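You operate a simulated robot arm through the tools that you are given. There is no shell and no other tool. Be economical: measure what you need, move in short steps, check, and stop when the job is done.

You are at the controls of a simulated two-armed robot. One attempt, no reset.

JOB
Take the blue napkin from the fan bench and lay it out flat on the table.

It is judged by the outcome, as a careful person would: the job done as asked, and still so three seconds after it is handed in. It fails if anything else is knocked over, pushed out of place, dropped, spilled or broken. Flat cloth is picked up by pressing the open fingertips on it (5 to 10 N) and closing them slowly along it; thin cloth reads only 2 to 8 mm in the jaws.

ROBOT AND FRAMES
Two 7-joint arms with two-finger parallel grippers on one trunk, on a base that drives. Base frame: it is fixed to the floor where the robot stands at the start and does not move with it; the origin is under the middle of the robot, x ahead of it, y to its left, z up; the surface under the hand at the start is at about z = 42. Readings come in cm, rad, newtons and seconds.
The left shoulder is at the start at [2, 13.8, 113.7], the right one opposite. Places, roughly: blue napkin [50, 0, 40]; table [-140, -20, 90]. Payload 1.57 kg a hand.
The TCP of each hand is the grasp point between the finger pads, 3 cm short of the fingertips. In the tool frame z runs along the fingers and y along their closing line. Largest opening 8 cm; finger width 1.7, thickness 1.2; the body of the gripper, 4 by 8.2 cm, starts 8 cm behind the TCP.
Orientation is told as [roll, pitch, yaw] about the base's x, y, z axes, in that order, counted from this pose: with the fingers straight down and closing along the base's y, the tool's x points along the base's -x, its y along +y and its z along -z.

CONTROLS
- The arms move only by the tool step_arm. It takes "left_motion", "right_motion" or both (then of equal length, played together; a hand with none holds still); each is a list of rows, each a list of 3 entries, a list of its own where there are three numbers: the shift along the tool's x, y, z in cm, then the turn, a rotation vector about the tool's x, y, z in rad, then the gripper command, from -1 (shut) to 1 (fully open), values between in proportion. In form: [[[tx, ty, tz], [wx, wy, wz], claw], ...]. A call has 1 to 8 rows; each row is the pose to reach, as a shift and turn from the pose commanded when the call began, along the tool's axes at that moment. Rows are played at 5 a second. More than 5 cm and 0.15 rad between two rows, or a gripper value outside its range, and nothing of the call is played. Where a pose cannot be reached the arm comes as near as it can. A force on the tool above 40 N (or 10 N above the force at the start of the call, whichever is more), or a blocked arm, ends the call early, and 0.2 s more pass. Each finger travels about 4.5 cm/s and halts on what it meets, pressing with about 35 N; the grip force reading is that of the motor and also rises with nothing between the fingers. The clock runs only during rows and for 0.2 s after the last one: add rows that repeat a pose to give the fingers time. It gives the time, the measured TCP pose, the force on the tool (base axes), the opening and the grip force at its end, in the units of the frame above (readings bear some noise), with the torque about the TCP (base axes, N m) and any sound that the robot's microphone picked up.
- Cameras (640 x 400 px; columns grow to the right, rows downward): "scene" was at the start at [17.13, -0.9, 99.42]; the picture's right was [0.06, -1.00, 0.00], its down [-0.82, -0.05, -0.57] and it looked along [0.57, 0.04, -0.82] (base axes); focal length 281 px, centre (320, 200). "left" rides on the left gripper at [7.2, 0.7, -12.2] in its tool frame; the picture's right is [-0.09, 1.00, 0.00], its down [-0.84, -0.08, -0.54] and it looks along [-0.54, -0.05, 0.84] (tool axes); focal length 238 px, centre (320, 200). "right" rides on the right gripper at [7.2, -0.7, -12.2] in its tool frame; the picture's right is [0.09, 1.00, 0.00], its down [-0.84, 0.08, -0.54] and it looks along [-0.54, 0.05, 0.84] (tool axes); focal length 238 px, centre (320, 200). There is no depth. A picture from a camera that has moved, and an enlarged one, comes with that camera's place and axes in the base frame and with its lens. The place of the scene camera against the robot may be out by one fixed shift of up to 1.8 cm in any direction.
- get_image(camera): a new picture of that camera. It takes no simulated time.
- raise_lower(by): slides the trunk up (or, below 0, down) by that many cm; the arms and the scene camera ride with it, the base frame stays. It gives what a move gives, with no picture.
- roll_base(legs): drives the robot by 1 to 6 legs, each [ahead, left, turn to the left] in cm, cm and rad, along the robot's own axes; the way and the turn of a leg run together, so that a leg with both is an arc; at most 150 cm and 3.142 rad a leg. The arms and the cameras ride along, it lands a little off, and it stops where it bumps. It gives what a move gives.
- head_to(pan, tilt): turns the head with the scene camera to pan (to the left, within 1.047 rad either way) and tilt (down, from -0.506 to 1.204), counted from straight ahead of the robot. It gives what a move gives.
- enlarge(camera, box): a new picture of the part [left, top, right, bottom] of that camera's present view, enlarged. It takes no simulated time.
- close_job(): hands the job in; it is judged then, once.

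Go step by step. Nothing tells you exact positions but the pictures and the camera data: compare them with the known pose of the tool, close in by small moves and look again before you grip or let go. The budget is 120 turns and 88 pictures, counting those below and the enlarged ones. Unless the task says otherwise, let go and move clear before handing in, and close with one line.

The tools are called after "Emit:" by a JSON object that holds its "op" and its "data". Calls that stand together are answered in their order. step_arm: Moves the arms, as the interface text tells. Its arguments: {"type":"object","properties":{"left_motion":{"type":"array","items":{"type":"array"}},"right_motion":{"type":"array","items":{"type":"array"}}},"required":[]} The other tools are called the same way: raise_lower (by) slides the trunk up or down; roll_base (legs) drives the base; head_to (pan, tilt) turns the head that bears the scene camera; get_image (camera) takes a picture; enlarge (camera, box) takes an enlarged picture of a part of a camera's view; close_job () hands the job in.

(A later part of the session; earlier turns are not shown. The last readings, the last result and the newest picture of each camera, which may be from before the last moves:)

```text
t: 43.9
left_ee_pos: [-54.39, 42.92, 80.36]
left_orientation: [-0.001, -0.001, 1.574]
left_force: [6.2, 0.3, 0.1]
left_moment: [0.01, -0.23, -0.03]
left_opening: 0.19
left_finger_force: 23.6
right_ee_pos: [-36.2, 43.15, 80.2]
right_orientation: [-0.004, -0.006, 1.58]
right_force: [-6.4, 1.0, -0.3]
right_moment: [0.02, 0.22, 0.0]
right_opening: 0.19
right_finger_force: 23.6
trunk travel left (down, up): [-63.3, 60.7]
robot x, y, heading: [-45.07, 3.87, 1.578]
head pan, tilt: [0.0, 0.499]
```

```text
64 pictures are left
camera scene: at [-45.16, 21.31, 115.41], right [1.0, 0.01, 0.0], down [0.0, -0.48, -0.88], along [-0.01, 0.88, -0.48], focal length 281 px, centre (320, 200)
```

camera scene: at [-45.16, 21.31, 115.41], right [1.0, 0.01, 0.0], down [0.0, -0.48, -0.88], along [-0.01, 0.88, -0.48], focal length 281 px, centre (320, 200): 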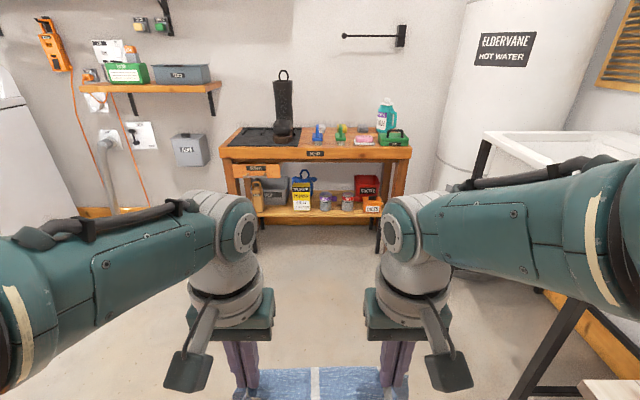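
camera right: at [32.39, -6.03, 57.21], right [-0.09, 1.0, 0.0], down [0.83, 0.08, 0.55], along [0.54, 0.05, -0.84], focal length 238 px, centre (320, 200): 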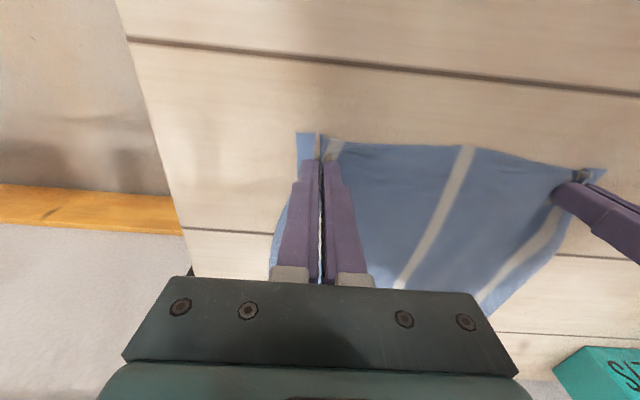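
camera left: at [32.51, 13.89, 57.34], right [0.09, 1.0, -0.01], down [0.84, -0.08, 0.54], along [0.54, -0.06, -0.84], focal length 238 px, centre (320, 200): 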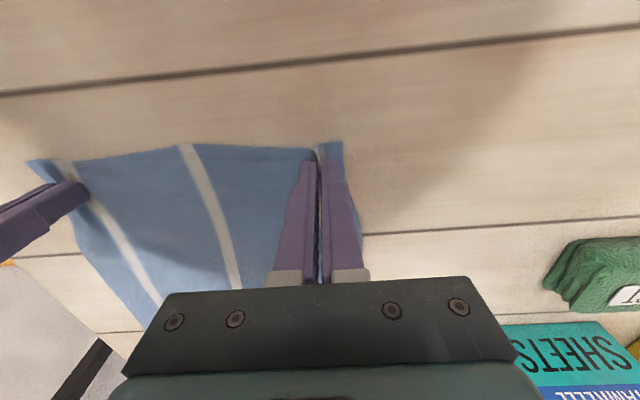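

The table, with a wire basket on it, is close on the left, and turning here could sweep the hands into it. I first slide right 30 cm to gain space, then turn further and look.

Emit:
{"op": "roll_base", "data": {"legs": [[0, -30, 0]]}}

Emit:
{"op": "roll_base", "data": {"legs": [[0, 0, 0.8]]}}

Emit:
{"op": "head_to", "data": {"pan": 0.75, "tilt": 0.5}}

Emit:
{"op": "get_image", "data": {"camera": "scene"}}

```text
t: 45.9
left_ee_pos: [-23.94, 43.08, 80.33]
left_orientation: [-0.002, 0.0, 1.575]
left_force: [7.2, 0.0, 0.5]
left_moment: [-0.02, -0.22, -0.02]
left_opening: 0.17
left_finger_force: 24.1
right_ee_pos: [-6.02, 43.3, 80.33]
right_orientation: [-0.003, -0.005, 1.576]
right_force: [-6.9, 0.5, 0.6]
right_moment: [-0.01, 0.23, -0.03]
right_opening: 0.2
right_finger_force: 23.9
trunk travel left (down, up): [-63.3, 60.7]
robot x, y, heading: [-15.1, 3.79, 1.578]
head pan, tilt: [0.0, 0.499]
```

```text
t: 48.4
left_ee_pos: [-49.48, 24.44, 80.4]
left_orientation: [-0.001, -0.001, 2.378]
left_force: [3.6, 3.4, 0.0]
left_moment: [0.14, -0.13, 0.0]
left_opening: 0.18
left_finger_force: 23.1
right_ee_pos: [-37.08, 37.54, 80.33]
right_orientation: [-0.001, -0.005, 2.378]
right_force: [-5.2, -3.5, -0.6]
right_moment: [-0.17, 0.1, -0.05]
right_opening: 0.17
right_finger_force: 23.6
trunk travel left (down, up): [-63.3, 60.7]
robot x, y, heading: [-15.0, 3.71, 2.377]
head pan, tilt: [0.0, 0.499]
```

```text
t: 49.5
left_ee_pos: [-49.55, 24.49, 80.31]
left_orientation: [-0.002, 0.001, 2.376]
left_force: [2.9, 3.7, -0.4]
left_moment: [0.12, -0.08, 0.01]
left_opening: 0.22
left_finger_force: 23.3
right_ee_pos: [-37.41, 37.51, 80.18]
right_orientation: [-0.002, -0.006, 2.38]
right_force: [-3.2, -2.6, -0.9]
right_moment: [-0.09, 0.1, -0.02]
right_opening: 0.19
right_finger_force: 23.0
trunk travel left (down, up): [-63.3, 60.7]
robot x, y, heading: [-14.68, 3.59, 2.373]
head pan, tilt: [0.75, 0.499]
```

```text
63 pictures are left
camera scene: at [-31.12, 9.42, 115.41], right [0.02, 1.0, 0.0], down [0.48, -0.01, -0.88], along [-0.88, 0.01, -0.48], focal length 281 px, centre (320, 200)
```

scene: 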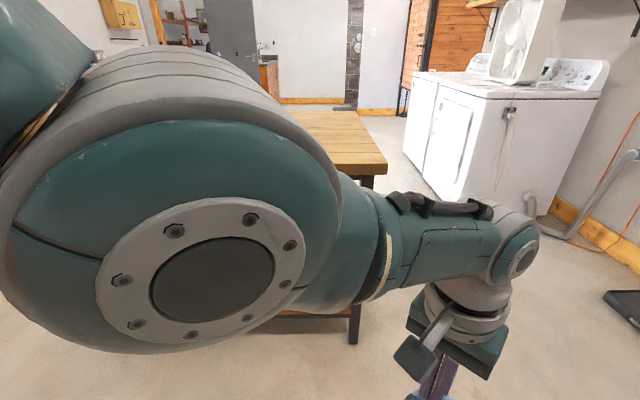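

The table top's corner is around (−95, 26). There is room to finish the turn and face the table.

Emit:
{"op": "roll_base", "data": {"legs": [[0, 0, 0.765]]}}

Emit:
{"op": "head_to", "data": {"pan": 0.0, "tilt": 0.45}}

Emit:
{"op": "get_image", "data": {"camera": "scene"}}

```text
t: 52.0
left_ee_pos: [-54.2, -5.82, 80.37]
left_orientation: [-0.003, 0.0, -3.129]
left_force: [0.3, 5.1, -0.3]
left_moment: [0.16, -0.02, -0.06]
left_opening: 0.2
left_finger_force: 24.0
right_ee_pos: [-54.42, 12.22, 80.26]
right_orientation: [-0.004, -0.004, -3.129]
right_force: [0.3, -5.2, 1.0]
right_moment: [-0.14, -0.01, -0.01]
right_opening: 0.16
right_finger_force: 23.3
trunk travel left (down, up): [-63.3, 60.7]
robot x, y, heading: [-14.62, 3.62, -3.13]
head pan, tilt: [0.75, 0.499]
```

```text
t: 53.1
left_ee_pos: [-54.01, -5.78, 80.43]
left_orientation: [-0.001, -0.001, -3.13]
left_force: [-0.7, 4.9, -0.1]
left_moment: [0.11, -0.01, -0.02]
left_opening: 0.17
left_finger_force: 23.5
right_ee_pos: [-54.49, 12.06, 80.22]
right_orientation: [0.0, -0.005, -3.128]
right_force: [0.1, -4.5, 0.9]
right_moment: [-0.18, -0.01, -0.04]
right_opening: 0.19
right_finger_force: 23.1
trunk travel left (down, up): [-63.3, 60.7]
robot x, y, heading: [-15.03, 3.63, -3.133]
head pan, tilt: [0.0, 0.45]
```

```text
62 pictures are left
camera scene: at [-33.99, 2.13, 115.86], right [-0.01, 1.0, 0.0], down [0.44, 0.01, -0.9], along [-0.9, -0.01, -0.44], focal length 281 px, centre (320, 200)
```

scene: 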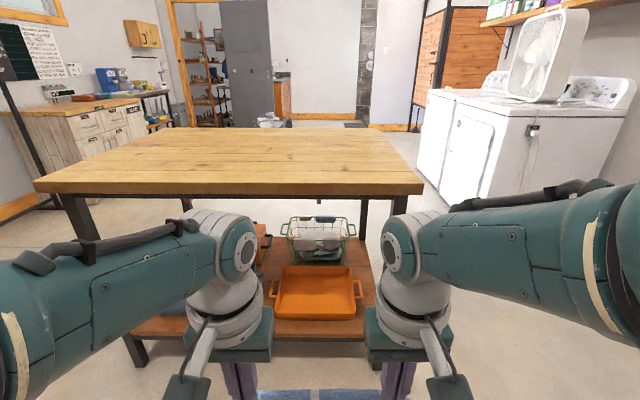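

The table top is clear. Its near edge is at about x≈−97, and y runs from −67 to 26. I need to know how close the base can get, so I look straight down at the base front.

Emit:
{"op": "head_to", "data": {"pan": 0.0, "tilt": 1.2}}

Emit:
{"op": "get_image", "data": {"camera": "scene"}}

```text
t: 54.2
left_ee_pos: [-54.1, -5.9, 80.3]
left_orientation: [-0.003, 0.001, -3.128]
left_force: [-0.7, 4.4, -0.1]
left_moment: [0.14, 0.01, -0.01]
left_opening: 0.19
left_finger_force: 23.7
right_ee_pos: [-54.47, 12.09, 80.24]
right_orientation: [-0.003, -0.006, -3.127]
right_force: [0.4, -4.2, 0.6]
right_moment: [-0.17, 0.01, -0.04]
right_opening: 0.18
right_finger_force: 23.5
trunk travel left (down, up): [-63.3, 60.7]
robot x, y, heading: [-14.82, 3.76, -3.131]
head pan, tilt: [0.0, 1.201]
```

```text
61 pictures are left
camera scene: at [-30.4, 2.18, 110.05], right [-0.01, 1.0, 0.0], down [0.93, 0.01, -0.36], along [-0.36, 0.0, -0.93], focal length 281 px, centre (320, 200)
```

scene: 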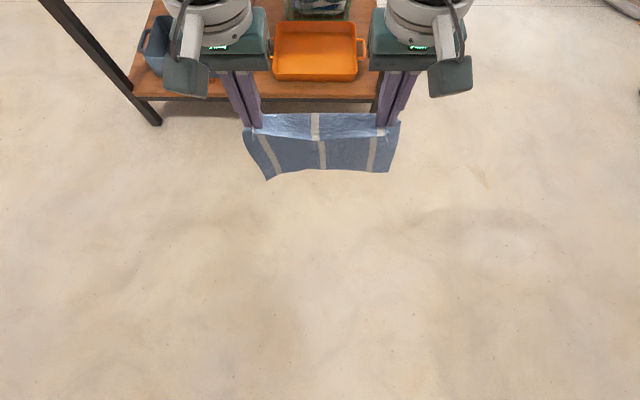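

No base footprint shows and the floor in front is clear. The table feet are about 12 cm in from the edge. To gain depth over the table, I extend both hands forward and up together along the right arm's sphere.

Emit:
{"op": "step_arm", "data": {"left_motion": [[[-1.1, 0, -2], [0, 0, 0], -1], [[-2.1, 0, -4], [0, 0, 0], -1], [[-3, 0, -6], [0, 0, 0], -1], [[-3.8, 0, -8], [0, 0, 0], -1], [[-4.5, 0, -10], [0, 0, 0], -1], [[-5.0, 0, -12], [0, 0, 0], -1]], "right_motion": [[[-1.1, 0, -2], [0, 0, 0], -1], [[-2.1, 0, -4], [0, 0, 0], -1], [[-3, 0, -6], [0, 0, 0], -1], [[-3.8, 0, -8], [0, 0, 0], -1], [[-4.5, 0, -10], [0, 0, 0], -1], [[-5.0, 0, -12], [0, 0, 0], -1]]}}

```text
t: 55.6
left_ee_pos: [-59.27, -6.01, 92.45]
left_orientation: [-0.002, 0.001, -3.129]
left_force: [-1.1, 4.4, 0.2]
left_moment: [0.18, 0.02, -0.03]
left_opening: 0.17
left_finger_force: 23.5
right_ee_pos: [-59.95, 12.02, 92.14]
right_orientation: [-0.004, -0.001, -3.127]
right_force: [0.3, -3.0, 0.3]
right_moment: [-0.19, -0.01, -0.06]
right_opening: 0.17
right_finger_force: 23.4
right hand out of reach, approached as far as the arm can: row 4, 5, 6
trunk travel left (down, up): [-63.3, 60.7]
robot x, y, heading: [-14.64, 3.71, -3.126]
head pan, tilt: [0.0, 1.201]
```

Both hands are now 45 cm ahead of the axis and level. I raise the trunk so the hanging cloth clears the table top, then approach partway and look.

Emit:
{"op": "raise_lower", "data": {"by": 29}}

Emit:
{"op": "head_to", "data": {"pan": 0.0, "tilt": 0.85}}

Emit:
{"op": "roll_base", "data": {"legs": [[25, 12, 0]]}}

Emit:
{"op": "get_image", "data": {"camera": "scene"}}

Emit:
{"op": "get_image", "data": {"camera": "left"}}

```text
t: 58.5
left_ee_pos: [-59.15, -5.96, 121.53]
left_orientation: [-0.002, 0.0, -3.129]
left_force: [0.1, 5.2, 0.1]
left_moment: [0.14, -0.01, 0.01]
left_opening: 0.19
left_finger_force: 23.4
right_ee_pos: [-59.92, 11.95, 121.09]
right_orientation: [-0.001, -0.001, -3.129]
right_force: [-0.4, -5.0, 0.1]
right_moment: [-0.13, 0.02, -0.05]
right_opening: 0.18
right_finger_force: 23.8
trunk travel left (down, up): [-92.3, 31.7]
robot x, y, heading: [-14.48, 3.63, -3.132]
head pan, tilt: [0.0, 1.201]
```

```text
t: 59.3
left_ee_pos: [-59.06, -6.01, 121.34]
left_orientation: [0.0, 0.001, -3.129]
left_force: [-0.3, 5.2, -0.2]
left_moment: [0.11, 0.0, -0.02]
left_opening: 0.23
left_finger_force: 23.9
right_ee_pos: [-59.8, 11.94, 120.96]
right_orientation: [-0.001, -0.001, -3.127]
right_force: [0.3, -5.0, 0.8]
right_moment: [-0.16, 0.0, -0.02]
right_opening: 0.19
right_finger_force: 22.9
trunk travel left (down, up): [-92.3, 31.7]
robot x, y, heading: [-14.96, 3.76, -3.133]
head pan, tilt: [0.0, 0.85]
```

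```text
t: 61.2
left_ee_pos: [-84.03, -18.0, 121.32]
left_orientation: [-0.002, 0.0, -3.133]
left_force: [0.4, 3.8, 0.5]
left_moment: [0.15, 0.0, 0.02]
left_opening: 0.19
left_finger_force: 23.9
right_ee_pos: [-84.65, -0.13, 121.05]
right_orientation: [-0.002, 0.0, -3.13]
right_force: [-0.5, -4.3, -0.4]
right_moment: [-0.15, -0.03, -0.03]
right_opening: 0.17
right_finger_force: 23.5
trunk travel left (down, up): [-92.3, 31.7]
robot x, y, heading: [-39.86, -8.85, -3.134]
head pan, tilt: [0.0, 0.85]
```

```text
60 pictures are left
camera scene: at [-57.49, -9.96, 141.41], right [-0.01, 1.0, 0.0], down [0.75, 0.01, -0.66], along [-0.66, -0.01, -0.75], focal length 281 px, centre (320, 200)
```

scene: 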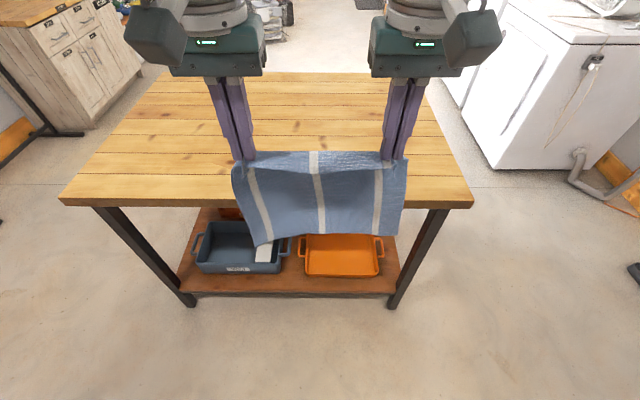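

```text
59 pictures are left
camera left: at [-76.78, -18.71, 133.66], right [-0.08, -1.0, 0.0], down [-0.84, 0.07, 0.54], along [-0.54, 0.05, -0.84], focal length 238 px, centre (320, 200)
```

left: 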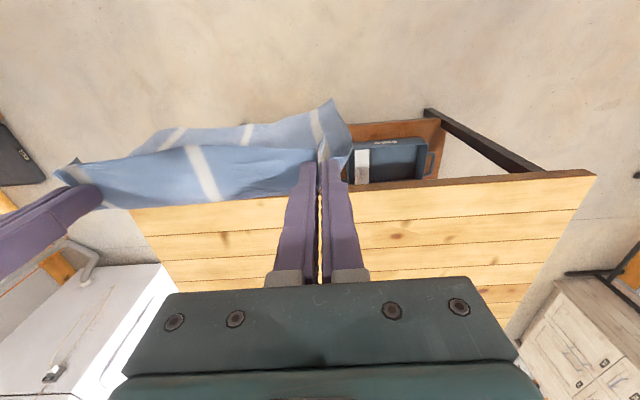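

The table edge is near x≈−104, and the hanging cloth clears the top by about 8 cm. I drive in over the table in two stages, watching.

Emit:
{"op": "roll_base", "data": {"legs": [[32, 0, 0]]}}

Emit:
{"op": "get_image", "data": {"camera": "scene"}}

Emit:
{"op": "get_image", "data": {"camera": "left"}}

```text
t: 63.4
left_ee_pos: [-116.25, -18.43, 121.38]
left_orientation: [-0.001, 0.001, -3.132]
left_force: [0.4, 3.7, -0.5]
left_moment: [0.12, 0.02, -0.03]
left_opening: 0.22
left_finger_force: 23.9
right_ee_pos: [-116.84, -0.5, 121.19]
right_orientation: [-0.001, -0.002, -3.128]
right_force: [-0.2, -4.5, -0.1]
right_moment: [-0.14, 0.01, -0.03]
right_opening: 0.19
right_finger_force: 23.7
trunk travel left (down, up): [-92.3, 31.7]
robot x, y, heading: [-71.58, -8.52, -3.131]
head pan, tilt: [0.0, 0.85]
```

```text
58 pictures are left
camera scene: at [-89.64, -10.3, 141.41], right [-0.01, 1.0, 0.0], down [0.75, 0.01, -0.66], along [-0.66, -0.01, -0.75], focal length 281 px, centre (320, 200)
```

scene: 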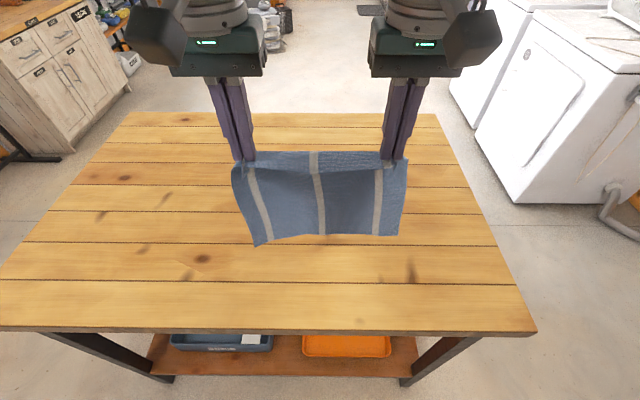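

```text
57 pictures are left
camera left: at [-108.91, -19.07, 133.65], right [-0.08, -1.0, 0.0], down [-0.84, 0.07, 0.54], along [-0.54, 0.05, -0.84], focal length 238 px, centre (320, 200)
```

left: 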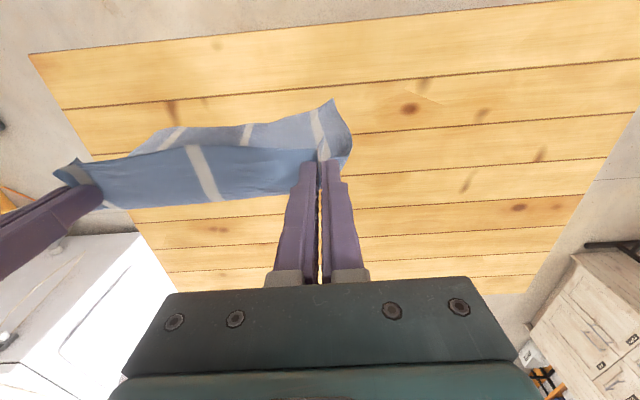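

The edge is at about −106. I advance 14 cm more, leaving the axis about 20 cm from the edge as it was at the bench.

Emit:
{"op": "roll_base", "data": {"legs": [[14, 0, 0]]}}

Emit:
{"op": "raise_lower", "data": {"by": -7}}

Emit:
{"op": "get_image", "data": {"camera": "scene"}}

Emit:
{"op": "get_image", "data": {"camera": "right"}}

```text
t: 64.7
left_ee_pos: [-129.98, -18.4, 121.45]
left_orientation: [-0.003, 0.001, -3.131]
left_force: [0.0, 3.8, 0.5]
left_moment: [0.1, 0.01, -0.04]
left_opening: 0.21
left_finger_force: 23.5
right_ee_pos: [-130.75, -0.52, 120.96]
right_orientation: [-0.002, -0.002, -3.132]
right_force: [0.6, -4.5, -0.4]
right_moment: [-0.12, -0.02, -0.02]
right_opening: 0.18
right_finger_force: 23.4
trunk travel left (down, up): [-92.3, 31.7]
robot x, y, heading: [-85.85, -8.89, -3.131]
head pan, tilt: [0.0, 0.85]
```

```text
t: 65.8
left_ee_pos: [-130.13, -18.39, 114.34]
left_orientation: [-0.002, 0.001, -3.134]
left_force: [-0.3, 3.4, -1.1]
left_moment: [0.05, -0.01, -0.04]
left_opening: 0.18
left_finger_force: 23.4
right_ee_pos: [-130.72, -0.58, 114.01]
right_orientation: [-0.002, -0.003, -3.131]
right_force: [0.4, -3.2, -0.1]
right_moment: [-0.04, 0.0, -0.03]
right_opening: 0.18
right_finger_force: 23.4
trunk travel left (down, up): [-85.3, 38.7]
robot x, y, heading: [-85.54, -8.61, -3.132]
head pan, tilt: [0.0, 0.85]
```

```text
56 pictures are left
camera scene: at [-103.47, -10.39, 134.41], right [-0.01, 1.0, 0.0], down [0.75, 0.01, -0.66], along [-0.66, -0.01, -0.75], focal length 281 px, centre (320, 200)
```

scene: 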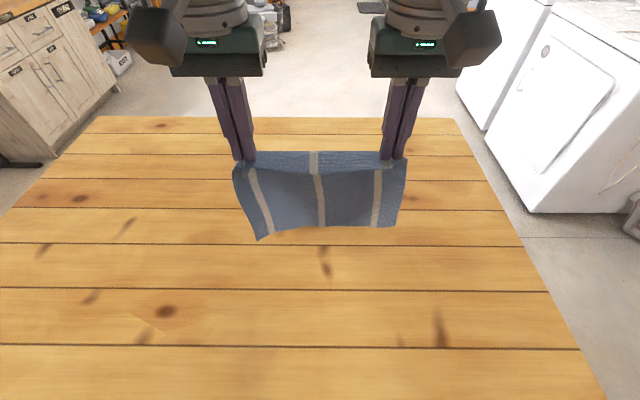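

```text
55 pictures are left
camera right: at [-123.4, 0.15, 126.23], right [0.1, -0.99, 0.0], down [-0.83, -0.09, 0.54], along [-0.54, -0.05, -0.84], focal length 238 px, centre (320, 200)
```

right: 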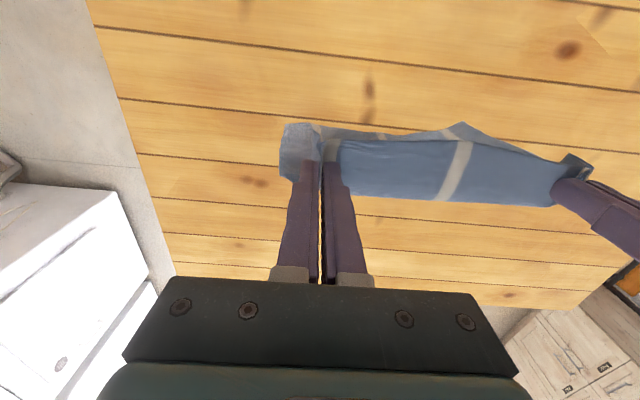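

The cloth hangs squarely, with its bottom about 92. I lower in small steps until the bottom edge touches.

Emit:
{"op": "raise_lower", "data": {"by": -4}}

Emit:
{"op": "get_image", "data": {"camera": "scene"}}

Emit:
{"op": "get_image", "data": {"camera": "right"}}

```text
t: 66.6
left_ee_pos: [-130.08, -18.38, 110.47]
left_orientation: [-0.003, 0.003, -3.133]
left_force: [0.1, 3.7, -1.4]
left_moment: [0.09, 0.02, -0.03]
left_opening: 0.19
left_finger_force: 23.6
right_ee_pos: [-130.56, -0.56, 110.1]
right_orientation: [-0.002, -0.003, -3.13]
right_force: [0.0, -3.8, 0.0]
right_moment: [-0.11, -0.01, -0.03]
right_opening: 0.19
right_finger_force: 23.5
trunk travel left (down, up): [-81.3, 42.7]
robot x, y, heading: [-85.74, -8.88, -3.13]
head pan, tilt: [0.0, 0.85]
```

```text
54 pictures are left
camera scene: at [-103.47, -10.39, 130.41], right [-0.01, 1.0, 0.0], down [0.75, 0.01, -0.66], along [-0.66, -0.01, -0.75], focal length 281 px, centre (320, 200)
```

scene: 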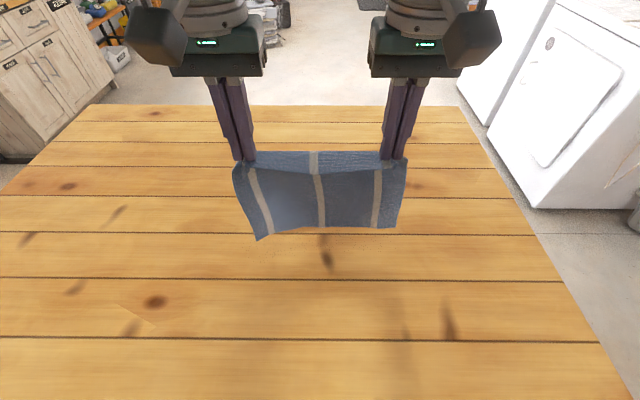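

```text
53 pictures are left
camera right: at [-123.4, 0.16, 122.22], right [0.1, -0.99, 0.0], down [-0.83, -0.09, 0.54], along [-0.54, -0.05, -0.84], focal length 238 px, centre (320, 200)
```

right: 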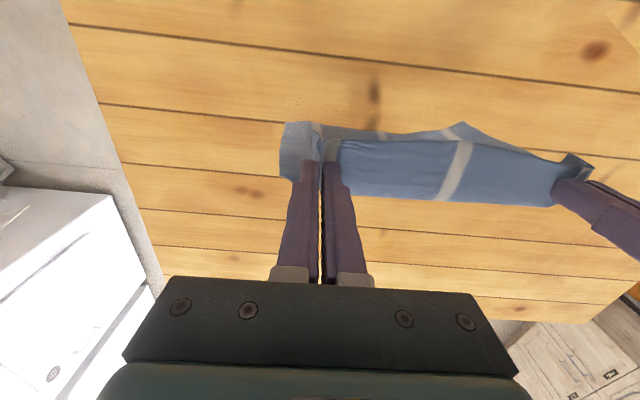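

It has not touched yet, since the shape is unchanged and only a shadow appears. I lower further.

Emit:
{"op": "raise_lower", "data": {"by": -3}}

Emit:
{"op": "get_image", "data": {"camera": "scene"}}

```text
t: 67.4
left_ee_pos: [-129.97, -18.48, 107.44]
left_orientation: [-0.003, 0.001, -3.133]
left_force: [-0.1, 3.9, -0.7]
left_moment: [0.1, -0.03, 0.0]
left_opening: 0.17
left_finger_force: 23.6
right_ee_pos: [-130.67, -0.52, 107.12]
right_orientation: [-0.001, -0.001, -3.132]
right_force: [0.5, -3.7, -0.4]
right_moment: [-0.09, 0.02, -0.04]
right_opening: 0.19
right_finger_force: 23.2
trunk travel left (down, up): [-78.3, 45.7]
robot x, y, heading: [-85.59, -9.0, -3.135]
head pan, tilt: [0.0, 0.85]
```

```text
52 pictures are left
camera scene: at [-103.47, -10.39, 127.41], right [-0.01, 1.0, 0.0], down [0.75, 0.01, -0.66], along [-0.66, -0.01, -0.75], focal length 281 px, centre (320, 200)
```

scene: 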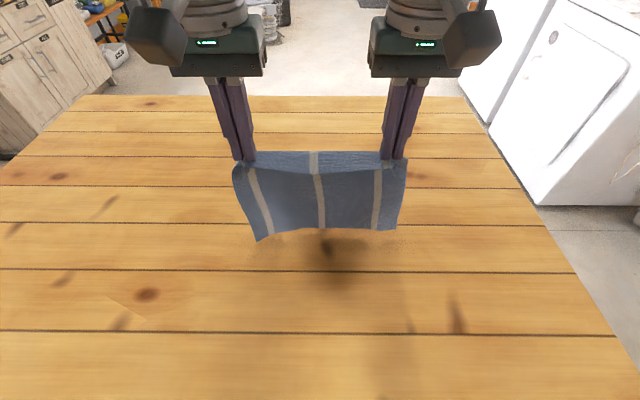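

Emit:
{"op": "raise_lower", "data": {"by": -2}}

Emit:
{"op": "get_image", "data": {"camera": "scene"}}

Emit:
{"op": "get_image", "data": {"camera": "left"}}

```text
t: 68.0
left_ee_pos: [-130.12, -18.31, 105.38]
left_orientation: [-0.004, 0.002, -3.134]
left_force: [-1.2, 3.9, 1.2]
left_moment: [0.14, -0.01, 0.0]
left_opening: 0.18
left_finger_force: 24.1
right_ee_pos: [-130.59, -0.52, 104.99]
right_orientation: [-0.002, 0.0, -3.13]
right_force: [0.1, -3.8, -1.0]
right_moment: [-0.11, -0.03, 0.01]
right_opening: 0.17
right_finger_force: 23.8
trunk travel left (down, up): [-76.3, 47.7]
robot x, y, heading: [-85.49, -9.04, -3.128]
head pan, tilt: [0.0, 0.85]
```

```text
51 pictures are left
camera scene: at [-103.47, -10.39, 125.41], right [-0.01, 1.0, 0.0], down [0.75, 0.01, -0.66], along [-0.66, -0.01, -0.75], focal length 281 px, centre (320, 200)
```

scene: 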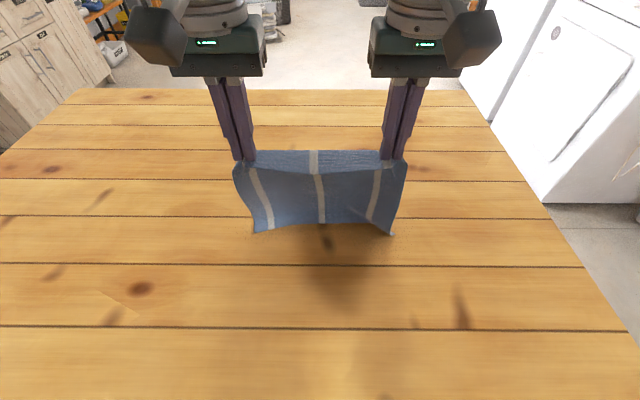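

```text
50 pictures are left
camera left: at [-122.76, -19.1, 117.64], right [-0.08, -1.0, 0.0], down [-0.84, 0.07, 0.54], along [-0.54, 0.05, -0.84], focal length 238 px, centre (320, 200)
```

left: 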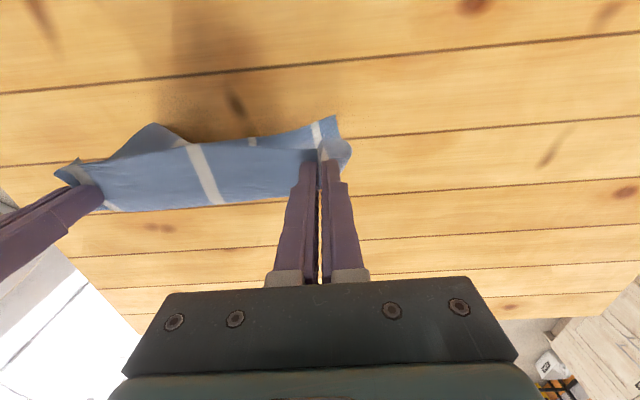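

The bottom edge has just touched, since the shape changed. To get a bit more margin from the table edge, I lift 3, advance 3, and lower again. After that I lay it by retreating.

Emit:
{"op": "raise_lower", "data": {"by": 3}}

Emit:
{"op": "roll_base", "data": {"legs": [[3, 0, 0]]}}

Emit:
{"op": "raise_lower", "data": {"by": -3.5}}

Emit:
{"op": "roll_base", "data": {"legs": [[-4, 0, 0]]}}

Emit:
{"op": "get_image", "data": {"camera": "scene"}}

Emit:
{"op": "get_image", "data": {"camera": "left"}}

```text
t: 68.8
left_ee_pos: [-130.04, -18.45, 108.49]
left_orientation: [-0.004, 0.003, -3.133]
left_force: [0.5, 3.6, -0.3]
left_moment: [0.09, 0.05, 0.04]
left_opening: 0.21
left_finger_force: 24.1
right_ee_pos: [-130.63, -0.61, 108.05]
right_orientation: [-0.002, -0.002, -3.131]
right_force: [-0.2, -3.6, 0.6]
right_moment: [-0.11, 0.01, -0.01]
right_opening: 0.17
right_finger_force: 23.1
trunk travel left (down, up): [-79.3, 44.7]
robot x, y, heading: [-85.73, -8.66, -3.138]
head pan, tilt: [0.0, 0.85]
```

```text
t: 69.6
left_ee_pos: [-132.9, -18.29, 108.31]
left_orientation: [-0.002, 0.001, -3.135]
left_force: [-0.1, 2.2, -0.2]
left_moment: [0.11, -0.02, 0.0]
left_opening: 0.17
left_finger_force: 23.7
right_ee_pos: [-133.65, -0.53, 108.22]
right_orientation: [-0.002, -0.001, -3.13]
right_force: [-0.1, -3.8, -0.5]
right_moment: [-0.08, 0.01, -0.04]
right_opening: 0.2
right_finger_force: 23.8
trunk travel left (down, up): [-79.3, 44.7]
robot x, y, heading: [-88.6, -8.87, -3.136]
head pan, tilt: [0.0, 0.85]
```

```text
t: 70.4
left_ee_pos: [-133.04, -18.33, 104.92]
left_orientation: [-0.004, 0.0, -3.134]
left_force: [-0.2, 2.8, -0.3]
left_moment: [0.06, 0.0, -0.01]
left_opening: 0.19
left_finger_force: 23.7
right_ee_pos: [-133.71, -0.45, 104.61]
right_orientation: [-0.001, -0.004, -3.131]
right_force: [0.8, -2.3, -0.1]
right_moment: [-0.07, 0.02, -0.01]
right_opening: 0.19
right_finger_force: 23.3
trunk travel left (down, up): [-75.8, 48.2]
robot x, y, heading: [-88.42, -8.81, -3.138]
head pan, tilt: [0.0, 0.85]
```

```text
t: 71.3
left_ee_pos: [-128.96, -18.44, 104.94]
left_orientation: [-0.004, 0.002, -3.137]
left_force: [-0.4, 3.9, -0.6]
left_moment: [0.11, 0.02, 0.0]
left_opening: 0.16
left_finger_force: 23.2
right_ee_pos: [-129.61, -0.5, 104.54]
right_orientation: [-0.002, -0.001, -3.132]
right_force: [-0.8, -3.6, 0.4]
right_moment: [-0.11, 0.0, 0.02]
right_opening: 0.2
right_finger_force: 23.4
trunk travel left (down, up): [-75.8, 48.2]
robot x, y, heading: [-84.74, -8.65, -3.132]
head pan, tilt: [0.0, 0.85]
```

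```text
49 pictures are left
camera scene: at [-102.47, -10.36, 124.91], right [-0.01, 1.0, 0.0], down [0.75, 0.01, -0.66], along [-0.66, 0.0, -0.75], focal length 281 px, centre (320, 200)
```

scene: 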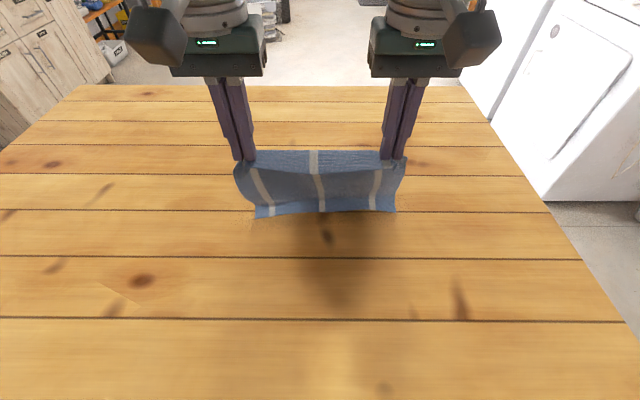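

```text
48 pictures are left
camera left: at [-121.77, -19.05, 117.14], right [-0.09, -1.0, 0.0], down [-0.84, 0.07, 0.54], along [-0.54, 0.05, -0.84], focal length 238 px, centre (320, 200)
```

left: 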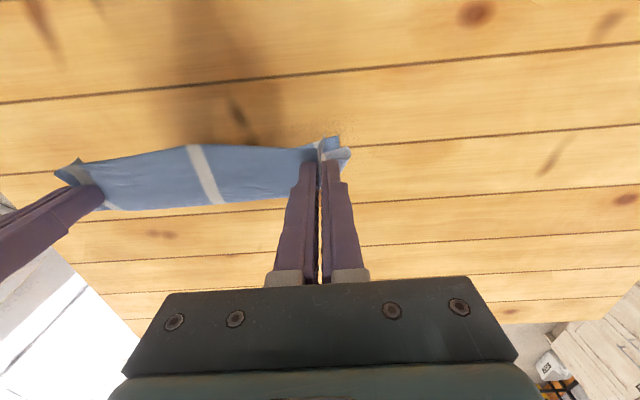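

No bump. The hem curls toward the robot, though, so retreating would fold it under. Laying it the other way suits the curl: touch down near the table's front edge and advance while lowering. I lift, back up 14.5 cm and come down again.

Emit:
{"op": "raise_lower", "data": {"by": 5}}

Emit:
{"op": "roll_base", "data": {"legs": [[-14.5, 0, 0]]}}

Emit:
{"op": "raise_lower", "data": {"by": -4.5}}

Emit:
{"op": "get_image", "data": {"camera": "scene"}}

Emit:
{"op": "get_image", "data": {"camera": "left"}}

```text
t: 72.2
left_ee_pos: [-129.03, -18.29, 109.91]
left_orientation: [-0.002, 0.003, -3.135]
left_force: [-0.8, 2.5, -0.1]
left_moment: [0.05, -0.02, 0.0]
left_opening: 0.18
left_finger_force: 23.3
right_ee_pos: [-129.7, -0.55, 109.63]
right_orientation: [0.0, -0.001, -3.131]
right_force: [0.7, -2.3, 0.5]
right_moment: [-0.07, -0.04, -0.03]
right_opening: 0.18
right_finger_force: 23.3
trunk travel left (down, up): [-80.8, 43.2]
robot x, y, heading: [-84.47, -8.67, -3.136]
head pan, tilt: [0.0, 0.85]
```

```text
t: 73.6
left_ee_pos: [-114.81, -18.13, 109.9]
left_orientation: [-0.004, 0.001, -3.137]
left_force: [-0.3, 1.1, -1.3]
left_moment: [0.1, 0.01, 0.0]
left_opening: 0.21
left_finger_force: 23.6
right_ee_pos: [-115.42, -0.42, 109.72]
right_orientation: [-0.001, -0.001, -3.135]
right_force: [-0.6, -3.6, -0.1]
right_moment: [-0.1, -0.01, -0.02]
right_opening: 0.17
right_finger_force: 23.6
trunk travel left (down, up): [-80.8, 43.2]
robot x, y, heading: [-70.12, -8.79, -3.132]
head pan, tilt: [0.0, 0.85]
```

```text
t: 74.4
left_ee_pos: [-114.94, -18.21, 105.45]
left_orientation: [-0.003, 0.001, -3.136]
left_force: [-0.7, 2.3, -0.2]
left_moment: [0.1, -0.01, -0.05]
left_opening: 0.18
left_finger_force: 23.1
right_ee_pos: [-115.53, -0.5, 105.17]
right_orientation: [0.0, -0.003, -3.133]
right_force: [-0.5, -1.9, -0.8]
right_moment: [-0.02, 0.01, -0.01]
right_opening: 0.17
right_finger_force: 23.0
trunk travel left (down, up): [-76.3, 47.7]
robot x, y, heading: [-70.74, -9.11, -3.135]
head pan, tilt: [0.0, 0.85]
```

```text
47 pictures are left
camera scene: at [-88.3, -10.25, 125.41], right [-0.01, 1.0, 0.0], down [0.75, 0.0, -0.66], along [-0.66, 0.0, -0.75], focal length 281 px, centre (320, 200)
```

scene: 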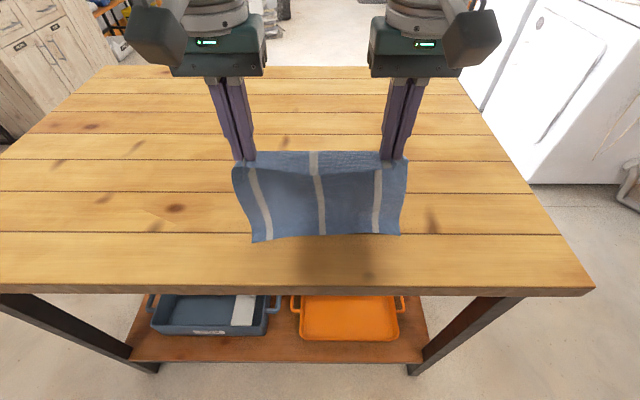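

```text
46 pictures are left
camera left: at [-107.6, -18.91, 117.66], right [-0.09, -1.0, 0.0], down [-0.84, 0.07, 0.54], along [-0.54, 0.05, -0.84], focal length 238 px, centre (320, 200)
```

left: 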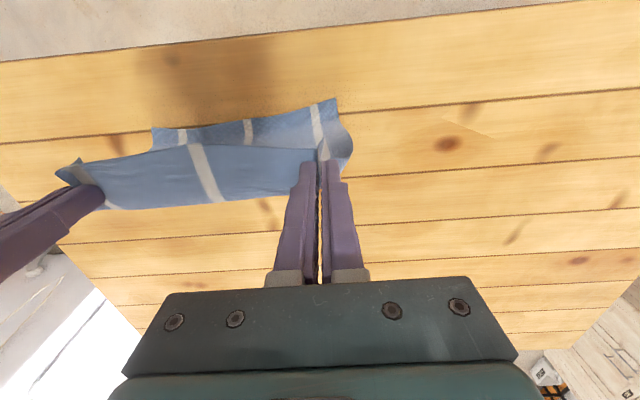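

The hem is now hanging straight, about 9 cm in from the table edge. I back 3.5 cm, lower until it rests, and then start advancing.

Emit:
{"op": "roll_base", "data": {"legs": [[-3.5, 0, 0]]}}

Emit:
{"op": "raise_lower", "data": {"by": -1}}

Emit:
{"op": "roll_base", "data": {"legs": [[4, 0, 0]]}}

Emit:
{"op": "get_image", "data": {"camera": "scene"}}

Emit:
{"op": "get_image", "data": {"camera": "left"}}

```text
t: 75.3
left_ee_pos: [-111.43, -18.03, 105.33]
left_orientation: [-0.004, 0.003, -3.137]
left_force: [0.5, 2.5, 0.2]
left_moment: [0.09, -0.02, -0.03]
left_opening: 0.21
left_finger_force: 23.5
right_ee_pos: [-111.87, -0.4, 105.2]
right_orientation: [-0.002, -0.001, -3.132]
right_force: [0.8, -1.9, 0.1]
right_moment: [-0.05, 0.03, -0.03]
right_opening: 0.18
right_finger_force: 23.5
trunk travel left (down, up): [-76.3, 47.7]
robot x, y, heading: [-67.02, -8.36, -3.133]
head pan, tilt: [0.0, 0.85]
```

```text
t: 75.9
left_ee_pos: [-111.36, -18.03, 104.4]
left_orientation: [-0.004, 0.0, -3.135]
left_force: [-0.3, 2.7, 0.5]
left_moment: [0.04, 0.04, -0.01]
left_opening: 0.19
left_finger_force: 23.4
right_ee_pos: [-112.02, -0.37, 104.17]
right_orientation: [0.002, -0.002, -3.13]
right_force: [-0.2, -1.2, -0.3]
right_moment: [-0.1, -0.02, -0.05]
right_opening: 0.17
right_finger_force: 23.7
trunk travel left (down, up): [-75.3, 48.7]
robot x, y, heading: [-66.91, -8.87, -3.134]
head pan, tilt: [0.0, 0.85]
```

```text
t: 76.8
left_ee_pos: [-115.31, -18.16, 104.51]
left_orientation: [-0.003, 0.001, -3.136]
left_force: [-0.7, 3.1, -0.4]
left_moment: [0.04, 0.02, -0.04]
left_opening: 0.23
left_finger_force: 23.7
right_ee_pos: [-115.89, -0.29, 104.11]
right_orientation: [-0.001, -0.002, -3.133]
right_force: [0.1, -2.9, 0.2]
right_moment: [-0.09, 0.0, -0.03]
right_opening: 0.19
right_finger_force: 23.5
trunk travel left (down, up): [-75.3, 48.7]
robot x, y, heading: [-70.76, -8.67, -3.136]
head pan, tilt: [0.0, 0.85]
```

```text
45 pictures are left
camera scene: at [-88.75, -10.25, 124.41], right [-0.01, 1.0, 0.0], down [0.75, 0.0, -0.66], along [-0.66, 0.0, -0.75], focal length 281 px, centre (320, 200)
```

scene: 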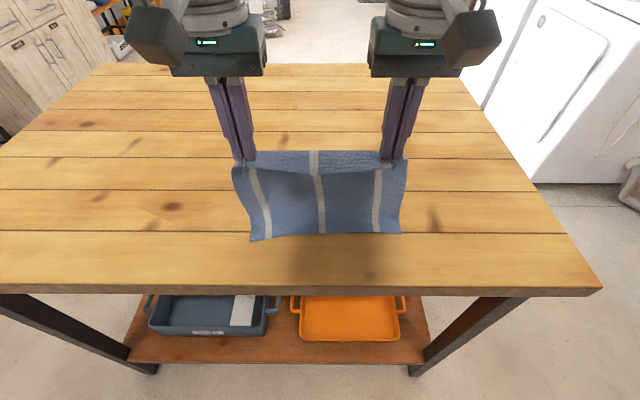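

```text
44 pictures are left
camera left: at [-108.06, -18.91, 116.66], right [-0.09, -1.0, 0.0], down [-0.84, 0.07, 0.54], along [-0.54, 0.05, -0.84], focal length 238 px, centre (320, 200)
```

left: 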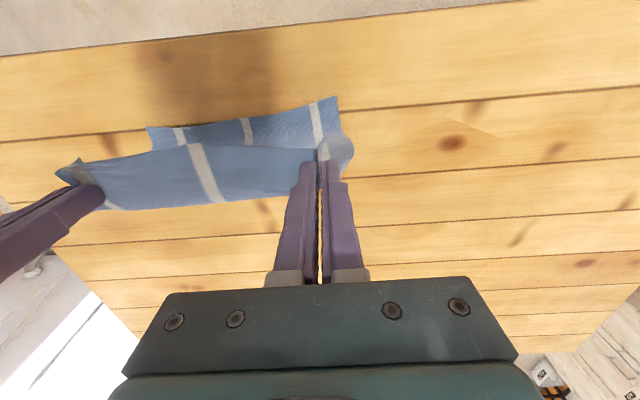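

The hem slides along with the hand. Lowering in place makes it spread toward the robot, which is the direction I want, so I lower 4 and look.

Emit:
{"op": "raise_lower", "data": {"by": -3}}

Emit:
{"op": "get_image", "data": {"camera": "scene"}}

Emit:
{"op": "get_image", "data": {"camera": "left"}}

```text
t: 77.5
left_ee_pos: [-115.37, -18.1, 101.45]
left_orientation: [-0.003, 0.0, -3.136]
left_force: [0.2, 2.5, 0.0]
left_moment: [0.08, 0.01, -0.04]
left_opening: 0.2
left_finger_force: 23.4
right_ee_pos: [-115.91, -0.36, 101.13]
right_orientation: [-0.001, 0.0, -3.133]
right_force: [-0.7, -1.8, -1.1]
right_moment: [-0.03, 0.02, -0.01]
right_opening: 0.19
right_finger_force: 23.0
trunk travel left (down, up): [-72.3, 51.7]
robot x, y, heading: [-71.28, -8.61, -3.137]
head pan, tilt: [0.0, 0.85]
```

```text
43 pictures are left
camera scene: at [-88.76, -10.25, 121.41], right [-0.01, 1.0, 0.0], down [0.75, 0.0, -0.66], along [-0.66, 0.0, -0.75], focal length 281 px, centre (320, 200)
```

scene: 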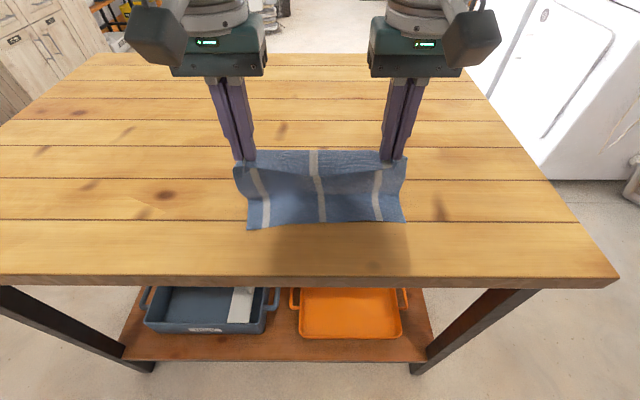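

```text
42 pictures are left
camera left: at [-108.06, -18.9, 113.66], right [-0.09, -1.0, 0.0], down [-0.84, 0.07, 0.54], along [-0.54, 0.05, -0.84], focal length 238 px, centre (320, 200)
```

left: 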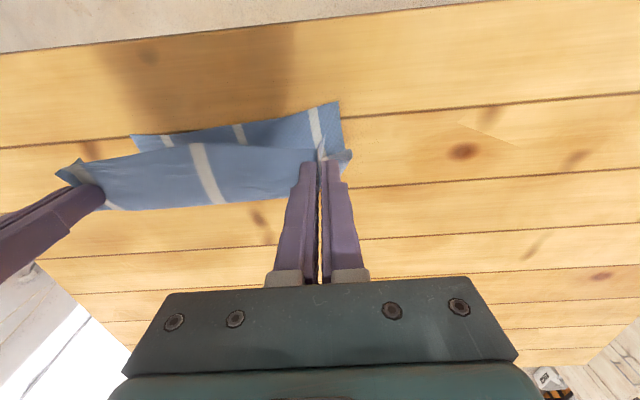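

The hem is spreading toward the robot as wanted. It lands about 4 cm deeper than I'd like, so I lift, back 4 cm, and lower again before advancing.

Emit:
{"op": "raise_lower", "data": {"by": 4}}

Emit:
{"op": "roll_base", "data": {"legs": [[-4, 0, 0]]}}

Emit:
{"op": "raise_lower", "data": {"by": -5}}

Emit:
{"op": "get_image", "data": {"camera": "scene"}}

```text
t: 78.3
left_ee_pos: [-115.31, -18.18, 105.39]
left_orientation: [-0.002, 0.002, -3.137]
left_force: [0.3, 2.0, 0.2]
left_moment: [0.07, -0.01, -0.04]
left_opening: 0.19
left_finger_force: 23.4
right_ee_pos: [-115.97, -0.42, 105.1]
right_orientation: [-0.003, -0.001, -3.134]
right_force: [0.9, -2.1, 0.0]
right_moment: [-0.08, 0.01, -0.01]
right_opening: 0.18
right_finger_force: 23.3
trunk travel left (down, up): [-76.3, 47.7]
robot x, y, heading: [-70.58, -9.07, -3.14]
head pan, tilt: [0.0, 0.85]
```

```text
t: 79.2
left_ee_pos: [-111.42, -18.22, 105.5]
left_orientation: [-0.005, 0.0, -3.136]
left_force: [0.3, 2.3, 0.1]
left_moment: [0.04, -0.02, -0.01]
left_opening: 0.21
left_finger_force: 23.5
right_ee_pos: [-112.05, -0.35, 105.09]
right_orientation: [-0.001, -0.001, -3.132]
right_force: [-0.5, -1.9, -0.3]
right_moment: [-0.11, 0.03, -0.01]
right_opening: 0.18
right_finger_force: 23.7
trunk travel left (down, up): [-76.3, 47.7]
robot x, y, heading: [-66.88, -8.66, -3.133]
head pan, tilt: [0.0, 0.85]
```

```text
t: 80.1
left_ee_pos: [-111.33, -18.24, 100.39]
left_orientation: [-0.004, 0.0, -3.136]
left_force: [-0.3, 1.5, 1.2]
left_moment: [0.02, -0.04, -0.05]
left_opening: 0.21
left_finger_force: 23.4
right_ee_pos: [-112.07, -0.43, 100.19]
right_orientation: [-0.001, -0.002, -3.131]
right_force: [-0.2, -2.5, 0.3]
right_moment: [-0.04, -0.01, -0.02]
right_opening: 0.17
right_finger_force: 23.2
trunk travel left (down, up): [-71.3, 52.7]
robot x, y, heading: [-66.94, -8.56, -3.132]
head pan, tilt: [0.0, 0.85]
```

```text
41 pictures are left
camera scene: at [-84.76, -10.23, 120.41], right [-0.01, 1.0, 0.0], down [0.75, 0.0, -0.66], along [-0.66, 0.0, -0.75], focal length 281 px, centre (320, 200)
```

scene: 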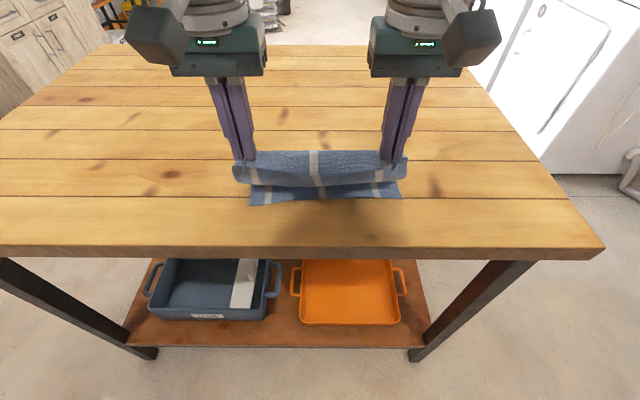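

The hem stayed where it was because it never left the table. I lift it fully clear, back a little more, and set it down again.

Emit:
{"op": "raise_lower", "data": {"by": 10}}

Emit:
{"op": "roll_base", "data": {"legs": [[1, 0, 0]]}}

Emit:
{"op": "raise_lower", "data": {"by": -8}}

Emit:
{"op": "get_image", "data": {"camera": "scene"}}

```text
t: 81.5
left_ee_pos: [-111.3, -18.06, 110.41]
left_orientation: [-0.005, 0.001, -3.137]
left_force: [-0.3, 2.2, -0.4]
left_moment: [0.1, -0.01, -0.05]
left_opening: 0.17
left_finger_force: 23.8
right_ee_pos: [-111.91, -0.37, 110.14]
right_orientation: [0.0, -0.002, -3.131]
right_force: [0.4, -2.3, 0.1]
right_moment: [-0.08, -0.03, 0.0]
right_opening: 0.16
right_finger_force: 23.6
trunk travel left (down, up): [-81.3, 42.7]
robot x, y, heading: [-67.07, -8.95, -3.132]
head pan, tilt: [0.0, 0.85]
```

```text
t: 82.2
left_ee_pos: [-112.33, -18.12, 110.43]
left_orientation: [-0.004, -0.001, -3.135]
left_force: [0.4, 2.0, 0.4]
left_moment: [0.06, 0.04, -0.04]
left_opening: 0.18
left_finger_force: 24.3
right_ee_pos: [-112.84, -0.32, 110.01]
right_orientation: [-0.002, -0.003, -3.131]
right_force: [-0.3, -2.8, 0.1]
right_moment: [-0.05, 0.03, -0.01]
right_opening: 0.21
right_finger_force: 23.3
trunk travel left (down, up): [-81.3, 42.7]
robot x, y, heading: [-68.13, -8.79, -3.137]
head pan, tilt: [0.0, 0.85]
```

```text
t: 83.4
left_ee_pos: [-112.37, -18.18, 102.54]
left_orientation: [-0.003, 0.0, -3.137]
left_force: [1.1, 2.2, 0.6]
left_moment: [0.03, -0.02, -0.07]
left_opening: 0.19
left_finger_force: 23.0
right_ee_pos: [-112.88, -0.42, 102.08]
right_orientation: [-0.001, -0.001, -3.131]
right_force: [-0.7, -1.2, -0.4]
right_moment: [-0.04, 0.02, 0.02]
right_opening: 0.19
right_finger_force: 23.4
trunk travel left (down, up): [-73.3, 50.7]
robot x, y, heading: [-67.65, -8.55, -3.136]
head pan, tilt: [0.0, 0.85]
```

```text
40 pictures are left
camera scene: at [-85.75, -10.24, 122.42], right [-0.01, 1.0, 0.0], down [0.75, 0.01, -0.66], along [-0.66, 0.0, -0.75], focal length 281 px, centre (320, 200)
```

scene: 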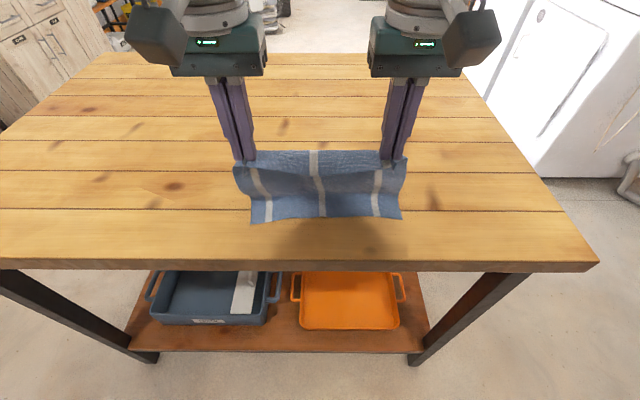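

The hem lies about 7 cm in from the edge, which leaves the final hand position within the depth I have already driven to. Now I advance and lower in alternating steps.

Emit:
{"op": "roll_base", "data": {"legs": [[7, 0, 0]]}}

Emit:
{"op": "raise_lower", "data": {"by": -3}}

Emit:
{"op": "get_image", "data": {"camera": "scene"}}

Emit:
{"op": "get_image", "data": {"camera": "left"}}

```text
t: 84.4
left_ee_pos: [-119.37, -18.27, 102.42]
left_orientation: [-0.004, 0.003, -3.135]
left_force: [-0.2, 2.2, -0.1]
left_moment: [0.06, 0.03, -0.02]
left_opening: 0.19
left_finger_force: 22.7
right_ee_pos: [-119.76, -0.45, 102.17]
right_orientation: [0.0, -0.002, -3.131]
right_force: [1.0, -2.4, 0.2]
right_moment: [-0.04, 0.0, -0.04]
right_opening: 0.16
right_finger_force: 23.3
trunk travel left (down, up): [-73.3, 50.7]
robot x, y, heading: [-75.23, -9.03, -3.134]
head pan, tilt: [0.0, 0.85]
```

```text
t: 85.1
left_ee_pos: [-119.22, -18.16, 99.45]
left_orientation: [-0.006, 0.001, -3.135]
left_force: [-1.3, 1.0, 1.1]
left_moment: [0.05, 0.01, -0.01]
left_opening: 0.17
left_finger_force: 23.9
right_ee_pos: [-119.88, -0.52, 99.12]
right_orientation: [0.0, -0.002, -3.132]
right_force: [-0.1, -1.7, -1.4]
right_moment: [-0.04, 0.01, -0.02]
right_opening: 0.16
right_finger_force: 23.1
trunk travel left (down, up): [-70.3, 53.7]
robot x, y, heading: [-74.93, -9.15, -3.137]
head pan, tilt: [0.0, 0.85]
```

```text
39 pictures are left
camera scene: at [-92.7, -10.29, 119.41], right [-0.01, 1.0, 0.0], down [0.75, 0.01, -0.66], along [-0.66, 0.0, -0.75], focal length 281 px, centre (320, 200)
```

scene: 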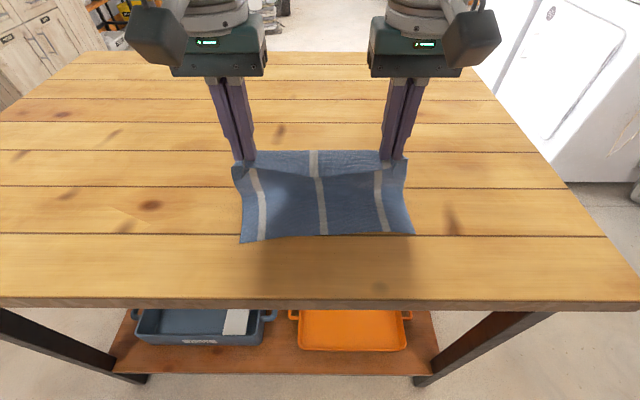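

```text
38 pictures are left
camera left: at [-112.0, -18.94, 111.66], right [-0.09, -1.0, 0.0], down [-0.84, 0.07, 0.54], along [-0.54, 0.05, -0.84], focal length 238 px, centre (320, 200)
```

left: 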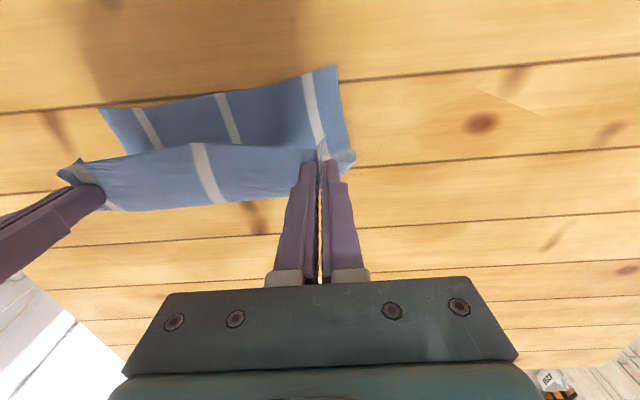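

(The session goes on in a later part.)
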